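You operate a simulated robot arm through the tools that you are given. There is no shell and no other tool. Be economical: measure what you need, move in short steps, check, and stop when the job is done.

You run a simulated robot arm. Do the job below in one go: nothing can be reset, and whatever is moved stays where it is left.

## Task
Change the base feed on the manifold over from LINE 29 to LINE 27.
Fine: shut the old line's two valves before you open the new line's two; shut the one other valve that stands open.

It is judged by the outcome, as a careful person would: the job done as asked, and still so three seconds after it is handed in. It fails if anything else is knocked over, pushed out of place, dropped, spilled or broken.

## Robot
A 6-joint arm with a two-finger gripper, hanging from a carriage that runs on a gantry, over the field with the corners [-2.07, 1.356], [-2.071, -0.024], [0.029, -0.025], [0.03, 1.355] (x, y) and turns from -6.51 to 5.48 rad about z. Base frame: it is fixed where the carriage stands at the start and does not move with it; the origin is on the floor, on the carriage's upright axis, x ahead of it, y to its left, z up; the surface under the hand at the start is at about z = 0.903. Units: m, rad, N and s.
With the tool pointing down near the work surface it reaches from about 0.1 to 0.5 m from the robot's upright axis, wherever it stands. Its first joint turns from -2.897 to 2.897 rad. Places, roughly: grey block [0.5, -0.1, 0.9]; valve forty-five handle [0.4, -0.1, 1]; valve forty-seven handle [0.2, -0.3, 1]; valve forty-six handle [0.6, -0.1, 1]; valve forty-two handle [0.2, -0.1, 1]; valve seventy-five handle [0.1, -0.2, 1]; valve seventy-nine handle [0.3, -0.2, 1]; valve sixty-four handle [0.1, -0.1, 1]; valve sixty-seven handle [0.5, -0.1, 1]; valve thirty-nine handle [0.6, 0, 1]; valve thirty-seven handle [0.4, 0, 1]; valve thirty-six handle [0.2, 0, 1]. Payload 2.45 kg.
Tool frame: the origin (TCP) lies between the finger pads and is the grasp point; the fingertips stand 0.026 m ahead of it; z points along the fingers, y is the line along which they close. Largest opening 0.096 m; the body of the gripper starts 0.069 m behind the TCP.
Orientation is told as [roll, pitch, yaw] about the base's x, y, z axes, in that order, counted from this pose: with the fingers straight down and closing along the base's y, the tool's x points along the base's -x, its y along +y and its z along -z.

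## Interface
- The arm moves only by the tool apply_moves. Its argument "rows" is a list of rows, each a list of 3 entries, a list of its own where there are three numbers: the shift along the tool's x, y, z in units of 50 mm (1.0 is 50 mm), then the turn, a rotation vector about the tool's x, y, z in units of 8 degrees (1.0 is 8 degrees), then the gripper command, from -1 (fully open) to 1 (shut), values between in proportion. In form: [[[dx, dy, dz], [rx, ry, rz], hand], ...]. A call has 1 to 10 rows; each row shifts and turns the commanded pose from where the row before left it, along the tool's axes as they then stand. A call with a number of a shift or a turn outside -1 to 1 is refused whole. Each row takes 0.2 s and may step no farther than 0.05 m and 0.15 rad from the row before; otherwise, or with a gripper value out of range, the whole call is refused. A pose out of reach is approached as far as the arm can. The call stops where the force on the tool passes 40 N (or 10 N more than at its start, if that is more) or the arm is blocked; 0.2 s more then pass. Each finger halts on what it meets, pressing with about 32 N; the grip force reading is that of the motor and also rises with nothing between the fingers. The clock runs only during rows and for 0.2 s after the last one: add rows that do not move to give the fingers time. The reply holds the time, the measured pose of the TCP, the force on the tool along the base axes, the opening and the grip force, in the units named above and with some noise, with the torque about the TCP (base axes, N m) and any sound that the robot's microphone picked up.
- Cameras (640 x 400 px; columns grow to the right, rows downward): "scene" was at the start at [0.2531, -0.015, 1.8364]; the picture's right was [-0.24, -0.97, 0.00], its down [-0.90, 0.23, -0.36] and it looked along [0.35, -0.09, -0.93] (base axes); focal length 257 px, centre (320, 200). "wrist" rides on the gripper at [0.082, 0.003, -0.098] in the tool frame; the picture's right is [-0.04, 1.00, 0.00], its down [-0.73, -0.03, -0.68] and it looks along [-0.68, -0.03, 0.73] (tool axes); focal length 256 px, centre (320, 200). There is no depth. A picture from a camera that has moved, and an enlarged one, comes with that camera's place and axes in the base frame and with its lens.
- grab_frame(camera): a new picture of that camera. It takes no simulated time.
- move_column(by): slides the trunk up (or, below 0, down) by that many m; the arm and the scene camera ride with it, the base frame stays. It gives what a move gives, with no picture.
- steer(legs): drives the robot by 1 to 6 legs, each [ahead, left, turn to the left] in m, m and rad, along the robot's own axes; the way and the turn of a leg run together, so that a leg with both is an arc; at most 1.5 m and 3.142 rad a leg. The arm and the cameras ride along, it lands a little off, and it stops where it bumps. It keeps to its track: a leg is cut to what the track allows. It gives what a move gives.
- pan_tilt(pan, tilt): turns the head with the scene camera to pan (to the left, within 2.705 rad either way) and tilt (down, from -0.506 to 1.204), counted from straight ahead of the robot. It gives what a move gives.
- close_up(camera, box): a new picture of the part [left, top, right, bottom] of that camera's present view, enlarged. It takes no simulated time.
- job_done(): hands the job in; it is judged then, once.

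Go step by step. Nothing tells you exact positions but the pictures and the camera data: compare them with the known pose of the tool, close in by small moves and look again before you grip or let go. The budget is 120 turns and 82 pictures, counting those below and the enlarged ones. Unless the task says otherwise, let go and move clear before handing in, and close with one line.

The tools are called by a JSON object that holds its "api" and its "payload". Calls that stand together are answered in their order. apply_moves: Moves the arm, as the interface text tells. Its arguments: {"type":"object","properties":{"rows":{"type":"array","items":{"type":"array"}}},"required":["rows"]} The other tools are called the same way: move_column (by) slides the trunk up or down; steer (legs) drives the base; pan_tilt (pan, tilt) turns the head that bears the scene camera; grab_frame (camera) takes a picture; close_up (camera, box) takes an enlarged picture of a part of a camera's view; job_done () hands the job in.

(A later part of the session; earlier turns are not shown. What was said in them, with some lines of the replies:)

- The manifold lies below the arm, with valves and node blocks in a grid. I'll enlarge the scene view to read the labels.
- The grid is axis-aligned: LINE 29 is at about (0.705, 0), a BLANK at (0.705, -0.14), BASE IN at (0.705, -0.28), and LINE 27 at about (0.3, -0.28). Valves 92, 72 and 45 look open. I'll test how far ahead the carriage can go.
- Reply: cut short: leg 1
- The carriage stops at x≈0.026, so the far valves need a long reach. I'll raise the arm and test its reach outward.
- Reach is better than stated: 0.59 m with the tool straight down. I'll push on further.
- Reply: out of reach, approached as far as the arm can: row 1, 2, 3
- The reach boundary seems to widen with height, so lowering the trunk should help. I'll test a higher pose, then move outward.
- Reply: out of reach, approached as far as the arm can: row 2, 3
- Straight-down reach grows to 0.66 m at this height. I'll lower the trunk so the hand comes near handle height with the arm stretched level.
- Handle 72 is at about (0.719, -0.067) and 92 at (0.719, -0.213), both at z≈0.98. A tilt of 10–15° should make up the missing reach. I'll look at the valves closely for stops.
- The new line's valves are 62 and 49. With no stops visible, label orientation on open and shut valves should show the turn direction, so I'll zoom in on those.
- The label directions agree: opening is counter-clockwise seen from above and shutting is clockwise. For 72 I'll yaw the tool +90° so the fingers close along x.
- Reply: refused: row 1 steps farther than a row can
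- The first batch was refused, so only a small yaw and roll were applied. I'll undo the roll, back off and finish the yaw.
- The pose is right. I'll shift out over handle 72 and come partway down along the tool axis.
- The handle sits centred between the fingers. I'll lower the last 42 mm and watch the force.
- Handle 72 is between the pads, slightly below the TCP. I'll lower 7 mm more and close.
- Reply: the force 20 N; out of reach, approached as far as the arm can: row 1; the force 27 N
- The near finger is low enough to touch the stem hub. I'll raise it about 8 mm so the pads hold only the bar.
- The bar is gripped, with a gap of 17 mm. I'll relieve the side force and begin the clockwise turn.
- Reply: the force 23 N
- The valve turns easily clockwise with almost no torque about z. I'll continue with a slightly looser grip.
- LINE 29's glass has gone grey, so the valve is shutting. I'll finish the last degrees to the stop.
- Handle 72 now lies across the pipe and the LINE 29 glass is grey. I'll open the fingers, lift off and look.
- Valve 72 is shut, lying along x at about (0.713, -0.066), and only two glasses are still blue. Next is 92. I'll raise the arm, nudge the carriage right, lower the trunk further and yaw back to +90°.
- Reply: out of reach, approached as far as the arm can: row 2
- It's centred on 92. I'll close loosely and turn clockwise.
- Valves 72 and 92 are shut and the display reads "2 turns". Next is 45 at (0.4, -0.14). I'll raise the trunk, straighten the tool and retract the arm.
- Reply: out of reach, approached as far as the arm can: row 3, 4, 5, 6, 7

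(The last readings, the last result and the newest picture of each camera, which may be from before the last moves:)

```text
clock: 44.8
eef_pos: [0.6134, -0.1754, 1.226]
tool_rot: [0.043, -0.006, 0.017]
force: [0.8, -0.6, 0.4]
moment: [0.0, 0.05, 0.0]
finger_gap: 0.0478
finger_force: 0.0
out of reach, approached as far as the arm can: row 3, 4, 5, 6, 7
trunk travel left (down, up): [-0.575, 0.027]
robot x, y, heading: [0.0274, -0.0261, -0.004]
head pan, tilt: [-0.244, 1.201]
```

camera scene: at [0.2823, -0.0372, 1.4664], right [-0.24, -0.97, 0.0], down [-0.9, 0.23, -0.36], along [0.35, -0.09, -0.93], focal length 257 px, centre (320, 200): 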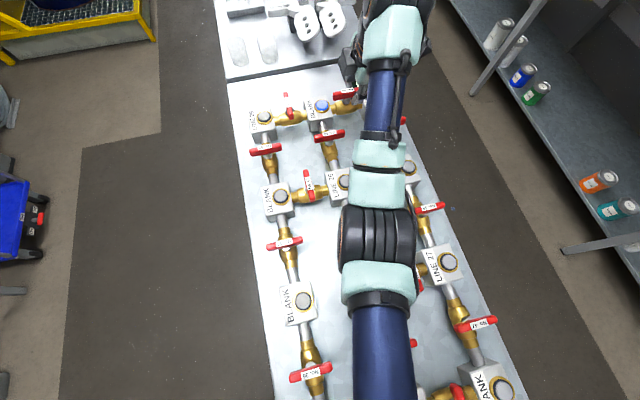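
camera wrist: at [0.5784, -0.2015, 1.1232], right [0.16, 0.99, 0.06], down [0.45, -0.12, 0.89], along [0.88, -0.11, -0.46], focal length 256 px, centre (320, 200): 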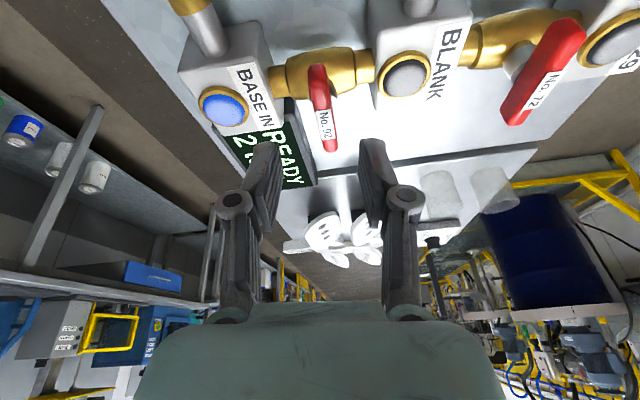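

{"api": "apply_moves", "payload": {"rows": [[[0.7, 0.2, 0.5], [0.31, 0, 0.1], 0], [[0.7, 0.2, 0.5], [0, 0, 0], 0], [[0.7, 0.26, 0.5], [0, 0, 0], 0], [[0.7, 0, 0.5], [0, 0, 0], 0], [[0.7, 0, 0.5], [0, 0, 0], 0], [[0.76, 0, 0.3], [0, 0, 0], 0], [[0, 0, 0], [0, 0, 0], 0]]}}

{"api": "grab_frame", "payload": {"camera": "wrist"}}

{"api": "grab_frame", "payload": {"camera": "scene"}}

```text
clock: 46.4
eef_pos: [0.4054, -0.1469, 1.0828]
tool_rot: [-0.001, -0.008, 0.001]
force: [0.3, -1.1, 0.7]
moment: [0.04, 0.02, 0.0]
finger_gap: 0.048
finger_force: 0.0
trunk travel left (down, up): [-0.575, 0.027]
robot x, y, heading: [0.0282, -0.021, -0.002]
head pan, tilt: [-0.244, 1.201]
```

```text
48 pictures are left
camera wrist: at [0.3214, -0.1426, 1.18], right [0.04, 1.0, 0.0], down [0.73, -0.03, 0.68], along [0.68, -0.03, -0.73], focal length 256 px, centre (320, 200)
```

wrist: 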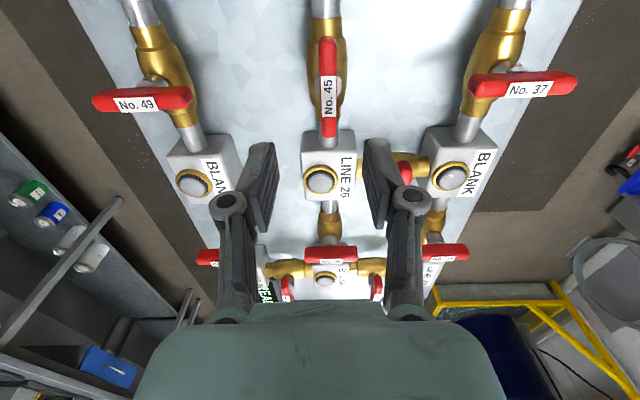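

```text
47 pictures are left
camera scene: at [0.2823, -0.0371, 1.8364], right [-0.24, -0.97, 0.0], down [-0.9, 0.23, -0.36], along [0.35, -0.09, -0.93], focal length 257 px, centre (320, 200)
```

scene: 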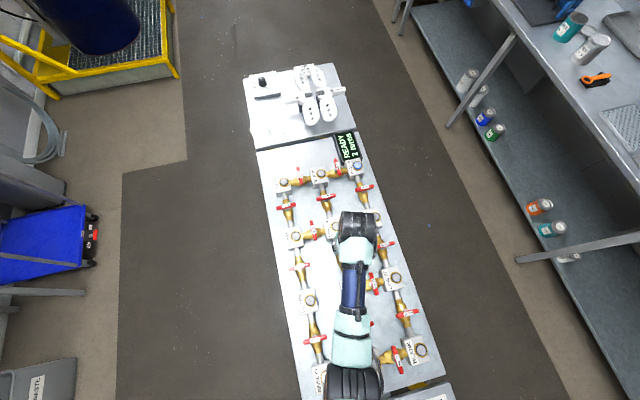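

Handle 45 is centred at (0.394, -0.139). I'll align and descend.

{"api": "apply_moves", "payload": {"rows": [[[0.23, 0.16, 0.4], [0, 0, 0], 0.1], [[0, 0, 0.5], [0, 0, 0], 0.1], [[0, 0, 0.5], [0, 0, 0], 0.1], [[0, 0, 0.46], [0, 0, 0], 0.1], [[0, 0, 0], [0, 0, 0], 0.1]]}}

{"api": "grab_frame", "payload": {"camera": "wrist"}}

```text
clock: 47.6
eef_pos: [0.3935, -0.1377, 0.9904]
tool_rot: [-0.001, -0.007, 0.002]
force: [0.9, 0.0, -0.7]
moment: [0.0, -0.02, -0.01]
finger_gap: 0.0435
finger_force: 0.0
trunk travel left (down, up): [-0.575, 0.027]
robot x, y, heading: [0.0293, -0.0227, -0.002]
head pan, tilt: [-0.244, 1.201]
```

```text
46 pictures are left
camera wrist: at [0.3103, -0.1329, 1.0875], right [0.04, 1.0, 0.0], down [0.73, -0.03, 0.68], along [0.68, -0.03, -0.73], focal length 256 px, centre (320, 200)
```

wrist: 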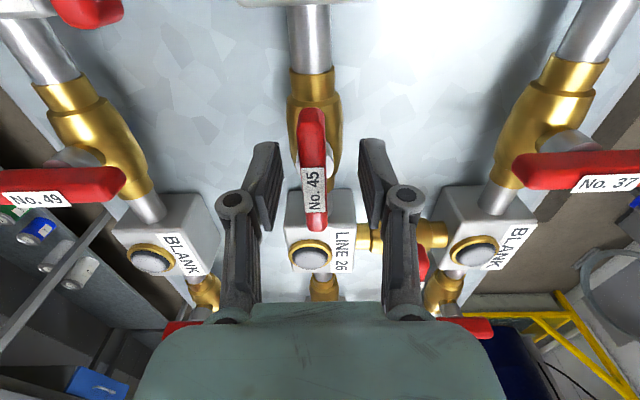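

{"api": "apply_moves", "payload": {"rows": [[[0, -0.06, 0], [0, 0, 0], 0.6], [[0, 0, 0], [0, 0, 0], 0.6], [[0, 0, 0], [0, 0, 1], 0.6], [[0, 0, 0], [0, 0, 1], 0.6], [[0, 0, 0], [0, 0, 1], 0.6], [[0, 0, 0], [0, 0, 1], 0.6], [[0, 0, 0], [0, 0, 1], 0.6], [[0, 0, 0], [0, 0, 1], 0.6]]}}

{"api": "apply_moves", "payload": {"rows": [[[0, 0, 0], [0, 0, 1], 0.6], [[0, 0, 0], [0, 0, 1], 0.6], [[0, 0, 0], [0, 0, 1], 0.6], [[0, 0, 0], [0, 0, 1], 0.6], [[0, 0, 0], [0, 0, 1], 0.6], [[0, 0, 0], [0, 0, 0.9], 0.6], [[0, 0, 0], [0, 0, 0], 0.6]]}}

{"api": "grab_frame", "payload": {"camera": "wrist"}}

```text
clock: 49.4
eef_pos: [0.3933, -0.1392, 0.9897]
tool_rot: [0.004, -0.003, -0.838]
force: [1.0, 6.4, -4.0]
moment: [0.18, 0.06, 0.04]
finger_gap: 0.0224
finger_force: 2.6
trunk travel left (down, up): [-0.575, 0.027]
robot x, y, heading: [0.0283, -0.0201, 0.0]
head pan, tilt: [-0.244, 1.201]
```

```text
clock: 51.0
eef_pos: [0.3932, -0.1411, 0.9899]
tool_rot: [0.008, 0.0, -1.663]
force: [6.6, 2.6, -8.6]
moment: [0.22, -0.03, -0.09]
finger_gap: 0.0223
finger_force: 2.5
trunk travel left (down, up): [-0.575, 0.027]
robot x, y, heading: [0.0272, -0.0178, 0.004]
head pan, tilt: [-0.244, 1.201]
```

```text
45 pictures are left
camera wrist: at [0.4035, -0.0583, 1.0893], right [0.99, -0.13, 0.01], down [-0.1, -0.73, 0.68], along [-0.08, -0.67, -0.73], focal length 256 px, centre (320, 200)
```

wrist: 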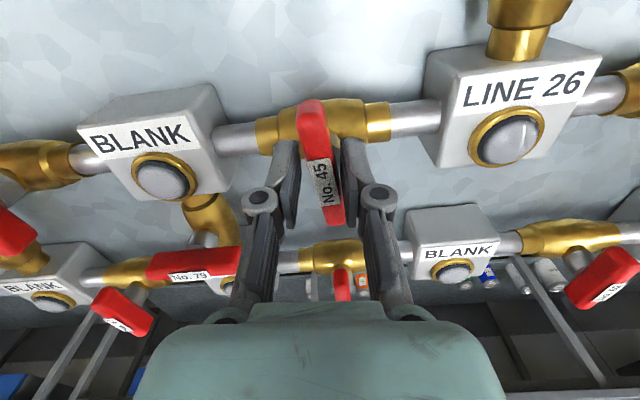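

45 is nearly square across the pipe. I'll turn a few degrees more, then release and check.

{"api": "apply_moves", "payload": {"rows": [[[0, 0, 0], [0, 0, 0.45], 0.6], [[0, 0, 0], [0, 0, 0], 0.6], [[0, 0, 0], [0, 0, 0], 0.2], [[0, 0, 0], [0, 0, 0], 0.0], [[0, 0, -0.6], [0, 0, 0], 0.0], [[0, 0, -0.8], [0, 0, 0], 0.0], [[0, 0, -0.6], [0, 0, -0.9], 0.0], [[0, 0, 0], [0, 0, -0.25], 0.0]]}}

{"api": "grab_frame", "payload": {"camera": "wrist"}}

```text
clock: 52.8
eef_pos: [0.3946, -0.1428, 1.0909]
tool_rot: [0.007, 0.0, -1.56]
force: [-0.2, -1.0, 0.7]
moment: [0.04, 0.02, 0.04]
finger_gap: 0.048
finger_force: 0.1
trunk travel left (down, up): [-0.575, 0.027]
robot x, y, heading: [0.0283, -0.0229, -0.006]
head pan, tilt: [-0.244, 1.201]
```

```text
44 pictures are left
camera wrist: at [0.3951, -0.0589, 1.1898], right [1.0, -0.03, 0.01], down [-0.03, -0.73, 0.68], along [-0.02, -0.68, -0.73], focal length 256 px, centre (320, 200)
```

wrist: 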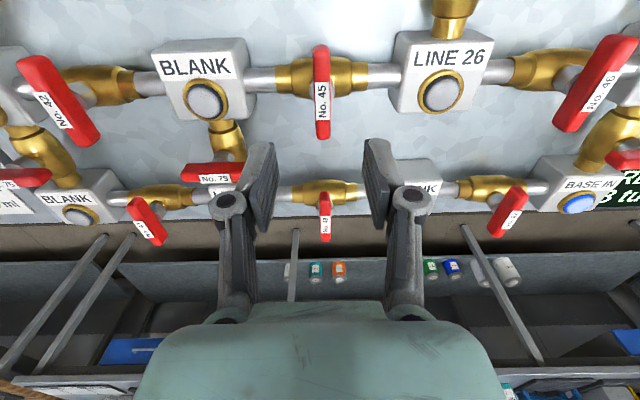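

45 is shut square. Valve 49 is next at about (0.394, -0.281), with its handle along y, which matches the current yaw of -90°. I'll move over it.

{"api": "apply_moves", "payload": {"rows": [[[-0.9, 0, 0], [0, 0, 0], 0.0], [[-0.9, 0, 0], [0, 0, 0], 0.0], [[-0.8, 0, 0.4], [0, 0, 0], 0.1], [[0, 0, 0.4], [0, 0, 0], 0.1], [[0, 0, 0], [0, 0, 0], 0.1]]}}

{"api": "grab_frame", "payload": {"camera": "wrist"}}

```text
clock: 54.0
eef_pos: [0.3946, -0.2719, 1.0512]
tool_rot: [0.006, -0.002, -1.564]
force: [0.3, -1.0, -0.2]
moment: [0.0, 0.0, -0.01]
finger_gap: 0.0434
finger_force: 0.0
trunk travel left (down, up): [-0.575, 0.027]
robot x, y, heading: [0.0298, -0.0223, 0.0]
head pan, tilt: [-0.244, 1.201]
```

```text
43 pictures are left
camera wrist: at [0.3957, -0.1887, 1.1488], right [1.0, -0.03, 0.01], down [-0.03, -0.73, 0.68], along [-0.02, -0.68, -0.73], focal length 256 px, centre (320, 200)
```

wrist: 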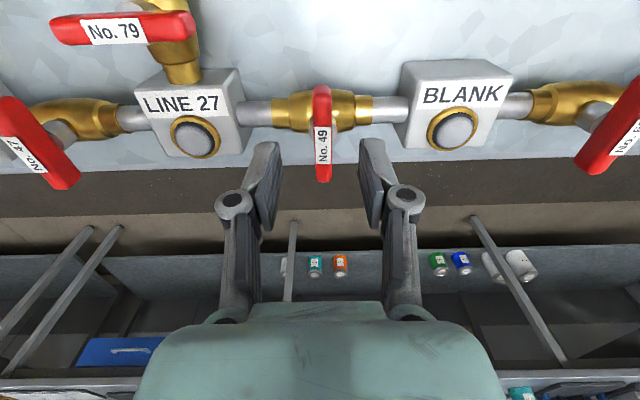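

{"api": "apply_moves", "payload": {"rows": [[[-0.2, 0.02, 0.4], [0, 0, 0], 0.1], [[0, 0, 0.45], [0, 0, 0], 0.1], [[0, 0, 0.38], [0, 0, 0], 0.1], [[0, 0, 0], [0, 0, 0], 0.6], [[0, 0, 0], [0, 0, 0], 0.6]]}}

{"api": "grab_frame", "payload": {"camera": "wrist"}}

```text
clock: 55.2
eef_pos: [0.3952, -0.2794, 0.99]
tool_rot: [0.006, -0.002, -1.563]
force: [0.1, -0.9, -0.4]
moment: [-0.01, -0.02, -0.02]
finger_gap: 0.019
finger_force: 0.2
trunk travel left (down, up): [-0.575, 0.027]
robot x, y, heading: [0.0277, -0.021, -0.001]
head pan, tilt: [-0.244, 1.201]
```

```text
42 pictures are left
camera wrist: at [0.3963, -0.1968, 1.0878], right [1.0, -0.03, 0.01], down [-0.03, -0.73, 0.68], along [-0.02, -0.68, -0.73], focal length 256 px, centre (320, 200)
```

wrist: 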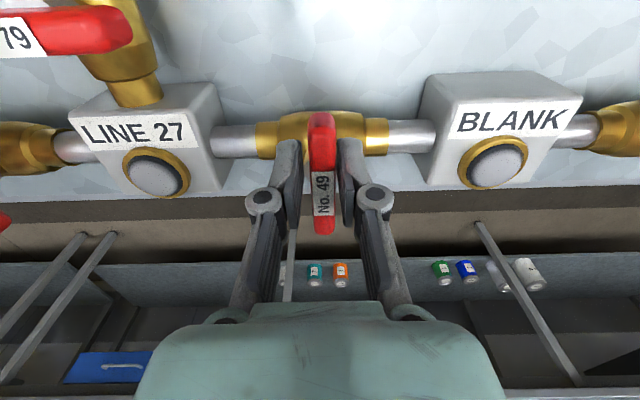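

Valve 49 is held. I'll turn it counter-clockwise (negative about tool z) to open.

{"api": "apply_moves", "payload": {"rows": [[[0, 0, 0], [0, 0, -1], 0.6], [[0, 0, 0], [0, 0, -1], 0.6], [[0, 0, 0], [0, 0, -1], 0.6], [[0, 0, 0], [0, 0, -1], 0.6], [[0, 0, 0], [0, 0, -1], 0.6], [[0, 0, 0], [0, 0, -1], 0.6]]}}

{"api": "apply_moves", "payload": {"rows": [[[0, 0, 0], [0, 0, -1], 0.6], [[0, 0, 0], [0, 0, -1], 0.6], [[0, 0, 0], [0, 0, -1], 0.6], [[0, 0, 0], [0, 0, -1], 0.6], [[0, 0, 0], [0, 0, -1], 0.6], [[0, 0, 0], [0, 0, -1], 0.6], [[0, 0, 0], [0, 0, -0.4], 0.6], [[0, 0, 0], [0, 0, 0], 0.6]]}}

{"api": "grab_frame", "payload": {"camera": "wrist"}}

```text
clock: 56.6
eef_pos: [0.3922, -0.2804, 0.9879]
tool_rot: [0.004, -0.004, -0.725]
force: [-1.5, -0.8, 0.6]
moment: [0.03, -0.01, -0.02]
finger_gap: 0.0183
finger_force: 0.1
trunk travel left (down, up): [-0.575, 0.027]
robot x, y, heading: [0.0259, -0.0236, -0.001]
head pan, tilt: [-0.244, 1.201]
```

```text
clock: 58.4
eef_pos: [0.3946, -0.282, 0.9897]
tool_rot: [-0.003, -0.007, 0.17]
force: [-1.5, -7.4, -3.7]
moment: [-0.15, 0.09, -0.13]
finger_gap: 0.024
finger_force: 3.6
trunk travel left (down, up): [-0.575, 0.027]
robot x, y, heading: [0.0294, -0.0215, -0.001]
head pan, tilt: [-0.244, 1.201]
```

```text
41 pictures are left
camera wrist: at [0.3124, -0.2912, 1.0875], right [-0.13, 0.99, 0.0], down [0.72, 0.1, 0.68], along [0.68, 0.09, -0.73], focal length 256 px, centre (320, 200)
```

wrist: 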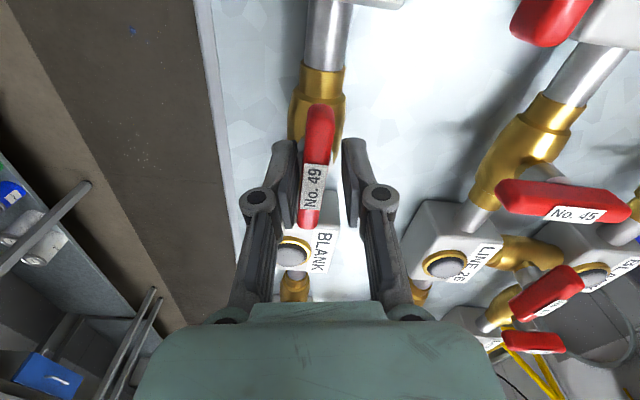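

49 is open and lies along the pipe. I'll release, lift, re-yaw to -90°, then reach out toward 62.

{"api": "apply_moves", "payload": {"rows": [[[0, 0, 0], [0, 0, 0], 0.2], [[0, 0, 0], [0, 0, 0], 0.0], [[0, 0, -0.8], [0, 0, 0], 0.0], [[0, 0, -0.8], [0, 0, 0], 0.0], [[0, 0, -0.8], [0, 0, 0], 0.0], [[0, 0, -0.8], [0, 0, 1], 0.0], [[0, 0, 0], [0, 0, 1], 0.0], [[0, 0, 0], [0, 0, 1], 0.0], [[0, 0, 0], [0, 0, 1], 0.0], [[0, 0, 0], [0, 0, 1], 0.0]]}}

{"api": "apply_moves", "payload": {"rows": [[[0, 0, 0], [0, 0, 1], 0.0], [[0, 0, 0], [0, 0, 1], 0.0], [[0, 0, 0], [0, 0, 1], 0.0], [[0, 0, 0], [0, 0, 1], 0.0], [[0, 0, 0], [0, 0, 1], 0.0], [[0, 0, 0], [0, 0, 1], 0.0], [[0, 0, 0], [0, 0, 1], 0.0], [[0, 0, 0], [0, 0, 0.46], 0.0], [[0, 0, 0], [0, 0, 0], 0.0]]}}

{"api": "apply_moves", "payload": {"rows": [[[0, 0, -0.9], [0, 0, 0], 0.0], [[0, 0.8, -0.5], [0, 0, 0], 0.0], [[0, 0.8, -0.5], [-0.6, 0, 0], 0.0], [[0, 0.8, 0], [-0.6, 0, 0], 0.0], [[0, 0.8, 0], [0, 0, 0], 0.0], [[0, 0, 0], [0, 0, 0], 0.0]]}}

{"api": "grab_frame", "payload": {"camera": "wrist"}}

```text
clock: 60.6
eef_pos: [0.3934, -0.2802, 1.1479]
tool_rot: [0.004, -0.007, -0.533]
force: [-0.5, 1.1, -0.1]
moment: [-0.01, -0.01, -0.03]
finger_gap: 0.0483
finger_force: 0.1
trunk travel left (down, up): [-0.575, 0.027]
robot x, y, heading: [0.0264, -0.0219, -0.004]
head pan, tilt: [-0.244, 1.201]
```

```text
clock: 62.6
eef_pos: [0.3927, -0.279, 1.15]
tool_rot: [0.006, 0.0, -1.573]
force: [-0.7, -0.7, 0.8]
moment: [-0.02, 0.0, -0.01]
finger_gap: 0.0482
finger_force: 0.0
trunk travel left (down, up): [-0.575, 0.027]
robot x, y, heading: [0.032, -0.0231, -0.002]
head pan, tilt: [-0.244, 1.201]
```

```text
clock: 64.0
eef_pos: [0.5622, -0.2854, 1.2394]
tool_rot: [0.177, 0.001, -1.571]
force: [-1.3, 0.3, -0.1]
moment: [0.02, 0.01, 0.01]
finger_gap: 0.048
finger_force: 0.2
out of reach, approached as far as the arm can: row 1, 2
trunk travel left (down, up): [-0.575, 0.027]
robot x, y, heading: [0.03, -0.0196, -0.002]
head pan, tilt: [-0.244, 1.201]
```

```text
40 pictures are left
camera wrist: at [0.5478, -0.2033, 1.3368], right [0.98, -0.04, 0.17], down [-0.15, -0.73, 0.66], along [0.1, -0.68, -0.73], focal length 256 px, centre (320, 200)
```

wrist: 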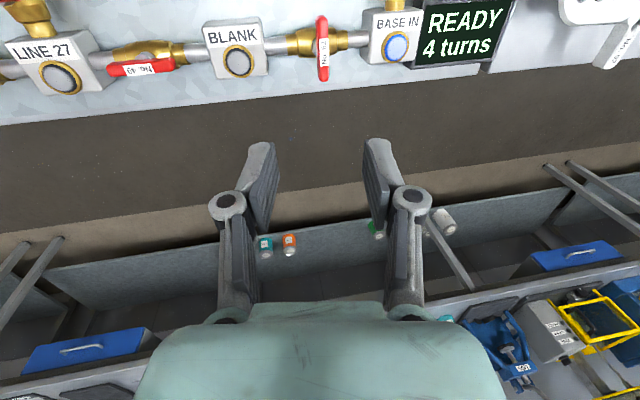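

{"api": "apply_moves", "payload": {"rows": [[[0, 0.5, -0.7], [0, 0, 0], 0.1], [[0, 0.46, -0.76], [0, 0, 0], 0.1], [[0, 0, 0], [0, 0, 0], 0.1]]}}

{"api": "move_column", "payload": {"by": -0.25}}

{"api": "grab_frame", "payload": {"camera": "wrist"}}

```text
clock: 64.8
eef_pos: [0.5964, -0.2828, 1.3207]
tool_rot: [0.174, 0.001, -1.571]
force: [0.4, -0.9, 0.7]
moment: [0.01, -0.01, 0.02]
finger_gap: 0.0433
finger_force: 0.1
trunk travel left (down, up): [-0.575, 0.027]
robot x, y, heading: [0.0297, -0.0207, -0.009]
head pan, tilt: [-0.244, 1.201]
```

```text
clock: 67.4
eef_pos: [0.5958, -0.2828, 1.0708]
tool_rot: [0.176, -0.002, -1.57]
force: [-0.7, -0.7, -0.5]
moment: [0.04, 0.0, 0.02]
finger_gap: 0.0432
finger_force: 0.0
trunk travel left (down, up): [-0.325, 0.277]
robot x, y, heading: [0.0293, -0.0192, -0.005]
head pan, tilt: [-0.244, 1.201]
```

```text
39 pictures are left
camera wrist: at [0.5813, -0.2008, 1.1678], right [0.98, -0.04, 0.17], down [-0.15, -0.73, 0.66], along [0.1, -0.68, -0.73], focal length 256 px, centre (320, 200)
```

wrist: 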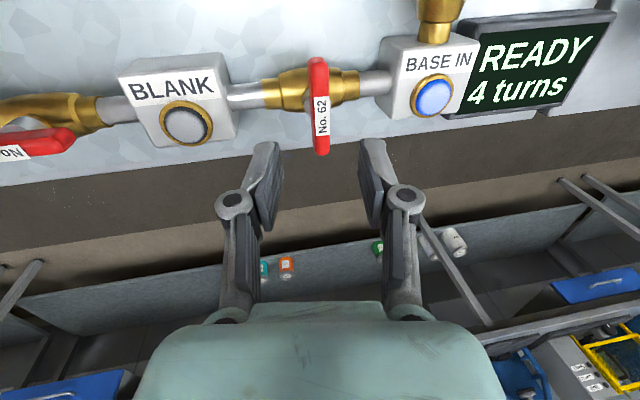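

Handle 62 is centred at (0.610, -0.282), straight along the tool axis. I'll descend.

{"api": "apply_moves", "payload": {"rows": [[[0.02, 0, 0.45], [0, 0, 0], 0.1], [[0, 0, 0.45], [0, 0, 0], 0.1], [[0, 0, 0.4], [0, 0, 0], 0.1], [[0, 0, 0.33], [0, 0, 0], 0.1], [[0, 0, 0], [0, 0, 0], 0.6], [[0, 0, 0], [0, 0, 0], 0.6]]}}

{"api": "grab_frame", "payload": {"camera": "wrist"}}

```text
clock: 68.8
eef_pos: [0.6097, -0.2811, 0.9895]
tool_rot: [0.173, -0.001, -1.571]
force: [0.6, 0.3, -0.4]
moment: [-0.01, -0.03, -0.01]
finger_gap: 0.0194
finger_force: 0.1
trunk travel left (down, up): [-0.325, 0.277]
robot x, y, heading: [0.0309, -0.0215, -0.005]
head pan, tilt: [-0.244, 1.201]
```

```text
38 pictures are left
camera wrist: at [0.5948, -0.1993, 1.0874], right [0.98, -0.04, 0.17], down [-0.15, -0.73, 0.66], along [0.1, -0.68, -0.73], focal length 256 px, centre (320, 200)
```

wrist: 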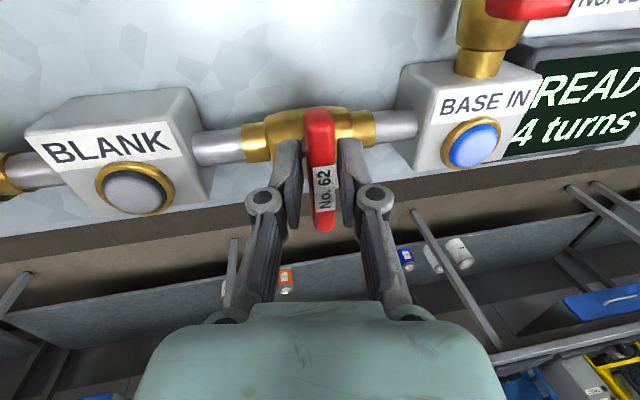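

{"api": "apply_moves", "payload": {"rows": [[[0, 0, 0], [0, 0, -1], 0.6], [[0, 0, 0], [0, 0, -1], 0.6], [[0, 0, 0], [0, 0, -1], 0.6], [[0, 0, 0], [0, 0, -1], 0.6], [[0, 0, 0], [0, 0, -1], 0.6], [[0, 0, 0], [0, 0, -1], 0.6]]}}

{"api": "apply_moves", "payload": {"rows": [[[0, 0, 0], [0, 0, -1], 0.6], [[0, 0, 0], [0, 0, -1], 0.6], [[0, 0, 0], [0, 0, -1], 0.6], [[0, 0, 0], [0, 0, -1], 0.6], [[0, 0, 0], [0, 0, -1], 0.6], [[0, 0, 0], [0, 0, -1], 0.6], [[0, 0, 0], [0, 0, -0.4], 0.6], [[0, 0, 0], [0, 0, 0], 0.6]]}}

{"api": "grab_frame", "payload": {"camera": "wrist"}}

```text
clock: 70.2
eef_pos: [0.6088, -0.2831, 0.9905]
tool_rot: [0.115, -0.13, -0.74]
force: [-3.8, -1.9, -2.7]
moment: [0.0, 0.16, -0.08]
finger_gap: 0.0227
finger_force: 2.6
trunk travel left (down, up): [-0.325, 0.277]
robot x, y, heading: [0.0278, -0.0248, -0.003]
head pan, tilt: [-0.244, 1.201]
```

```text
clock: 72.0
eef_pos: [0.6098, -0.2826, 0.9897]
tool_rot: [-0.03, -0.174, 0.165]
force: [-1.5, -4.1, 0.8]
moment: [-0.05, 0.09, -0.12]
finger_gap: 0.0216
finger_force: 1.6
trunk travel left (down, up): [-0.325, 0.277]
robot x, y, heading: [0.0301, -0.0207, -0.004]
head pan, tilt: [-0.244, 1.201]
```

```text
37 pictures are left
camera wrist: at [0.5129, -0.2917, 1.0727], right [-0.12, 0.99, -0.02], down [0.6, 0.09, 0.8], along [0.79, 0.08, -0.61], focal length 256 px, centre (320, 200)
```

wrist: 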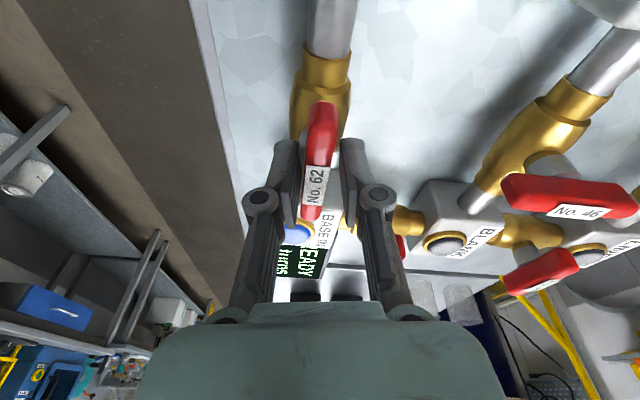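

62 is turned along its pipe. I'll release, lift clear and check everything.

{"api": "apply_moves", "payload": {"rows": [[[0, 0, 0], [0, 0, 0], 0.2], [[0, 0, 0], [0, 0, 0], 0.0], [[0, 0, -0.8], [0, 0, 0], 0.0], [[0, 0, -0.8], [0, 0, 0], 0.0], [[0, 0, -0.8], [0, 0, -0.5], 0.0], [[0, 0, -0.6], [0, 0, -0.5], 0.0]]}}

{"api": "grab_frame", "payload": {"camera": "wrist"}}

{"api": "move_column", "payload": {"by": 0.25}}

{"api": "apply_moves", "payload": {"rows": [[[0, 0.9, 0], [0, 0, 0], 0.0], [[0, 0.9, 0], [0, 0, 0], 0.0], [[0, 0.9, 0], [0, 0, 0], 0.0], [[0, 0.9, 0], [0, 0, 0], 0.0], [[0, 0.9, 0], [0, 0, 0], 0.0], [[0, 0.9, 0], [0, 0, 0], 0.0], [[0, 0.9, 0], [0, 0, 0], 0.0]]}}

{"api": "grab_frame", "payload": {"camera": "scene"}}

```text
clock: 73.4
eef_pos: [0.5929, -0.2876, 1.1317]
tool_rot: [-0.053, -0.167, 0.306]
force: [-0.4, 0.1, -0.4]
moment: [0.0, -0.03, -0.01]
finger_gap: 0.0476
finger_force: 0.0
out of reach, approached as far as the arm can: row 6
trunk travel left (down, up): [-0.325, 0.277]
robot x, y, heading: [0.0304, -0.0213, -0.002]
head pan, tilt: [-0.244, 1.201]
```

```text
36 pictures are left
camera wrist: at [0.4974, -0.3072, 1.2148], right [-0.25, 0.97, -0.05], down [0.58, 0.19, 0.79], along [0.77, 0.17, -0.61], focal length 256 px, centre (320, 200)
```

wrist: 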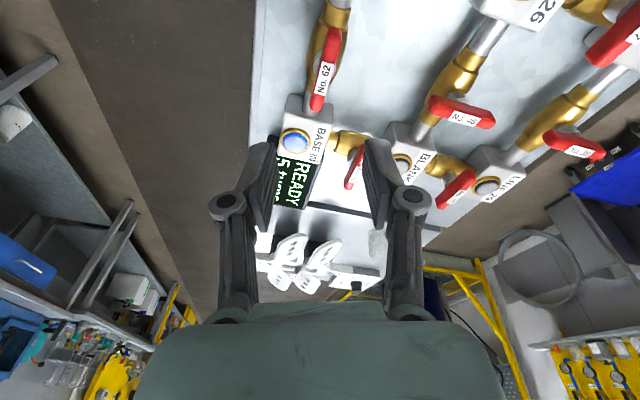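

```text
clock: 76.0
eef_pos: [0.5924, -0.2862, 1.3808]
tool_rot: [-0.051, -0.167, 0.306]
force: [0.0, 0.2, -0.5]
moment: [-0.02, 0.0, 0.03]
finger_gap: 0.0481
finger_force: 0.1
trunk travel left (down, up): [-0.575, 0.027]
robot x, y, heading: [0.0278, -0.0189, -0.001]
head pan, tilt: [-0.244, 1.201]
```

```text
clock: 77.6
eef_pos: [0.5896, -0.0059, 1.2984]
tool_rot: [-0.055, -0.167, 0.303]
force: [-0.5, -0.8, -0.4]
moment: [0.02, 0.04, 0.02]
finger_gap: 0.0479
finger_force: 0.1
out of reach, approached as far as the arm can: row 1, 2, 3, 4, 5, 6, 7
trunk travel left (down, up): [-0.575, 0.027]
robot x, y, heading: [0.0256, -0.0182, -0.005]
head pan, tilt: [-0.244, 1.201]
```

```text
35 pictures are left
camera scene: at [0.2823, -0.0373, 1.8364], right [-0.24, -0.97, 0.0], down [-0.9, 0.23, -0.36], along [0.35, -0.09, -0.93], focal length 257 px, centre (320, 200)
```

scene: 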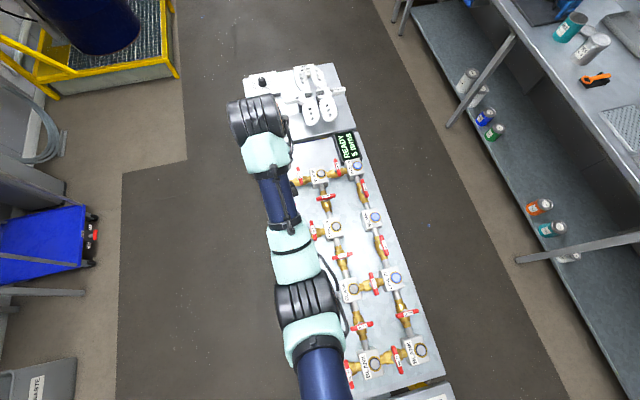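

{"api": "close_up", "payload": {"camera": "scene", "box": [290, 130, 420, 230]}}

{"api": "close_up", "payload": {"camera": "scene", "box": [320, 215, 450, 385]}}

```text
4.00 times, centred on (355, 180) of scene
camera zoom: at [0.2823, -0.0373, 1.8364], right [-0.24, -0.97, 0.0], down [-0.9, 0.23, -0.36], along [0.35, -0.09, -0.93], focal length 1029 px, centre (180, 280)
```

zoom: 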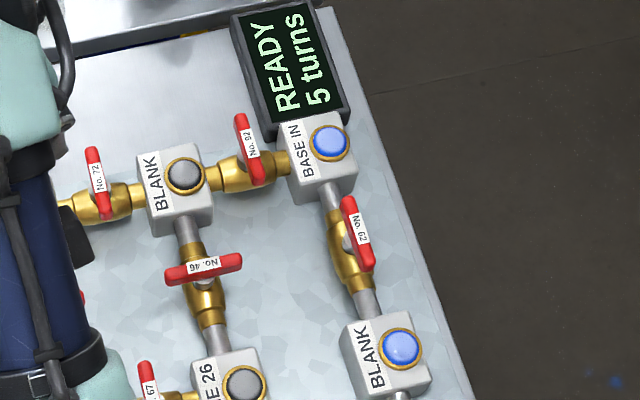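

```text
2.35 times, centred on (385, 300) of scene
camera zoom: at [0.2823, -0.0373, 1.8364], right [-0.24, -0.97, 0.0], down [-0.9, 0.23, -0.36], along [0.35, -0.09, -0.93], focal length 605 px, centre (167, -35)
```

zoom: 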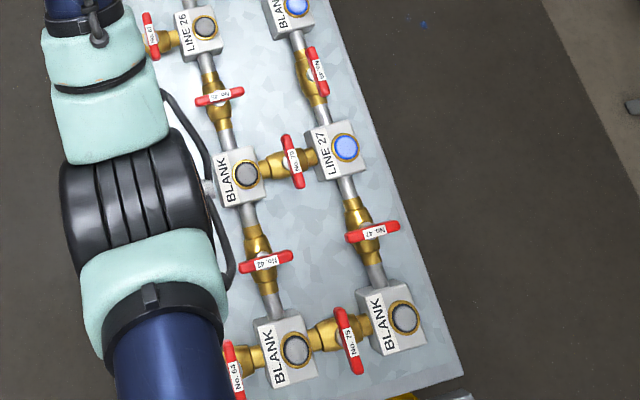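

BASE IN now feeds through 62 and 49 to LINE 27, whose glass is blue. Valves 72, 92 and 45 lie across their pipes, the other handles are untouched, and the arm is clear. I'm handing in.

{"api": "job_done", "payload": {}}

```text
The job is handed in.
```

The base feed now runs from BASE IN through valves 62 and 49 to LINE 27. I shut LINE 29's valves 72 and 92 first, then the stray open valve 45, before opening the new line.
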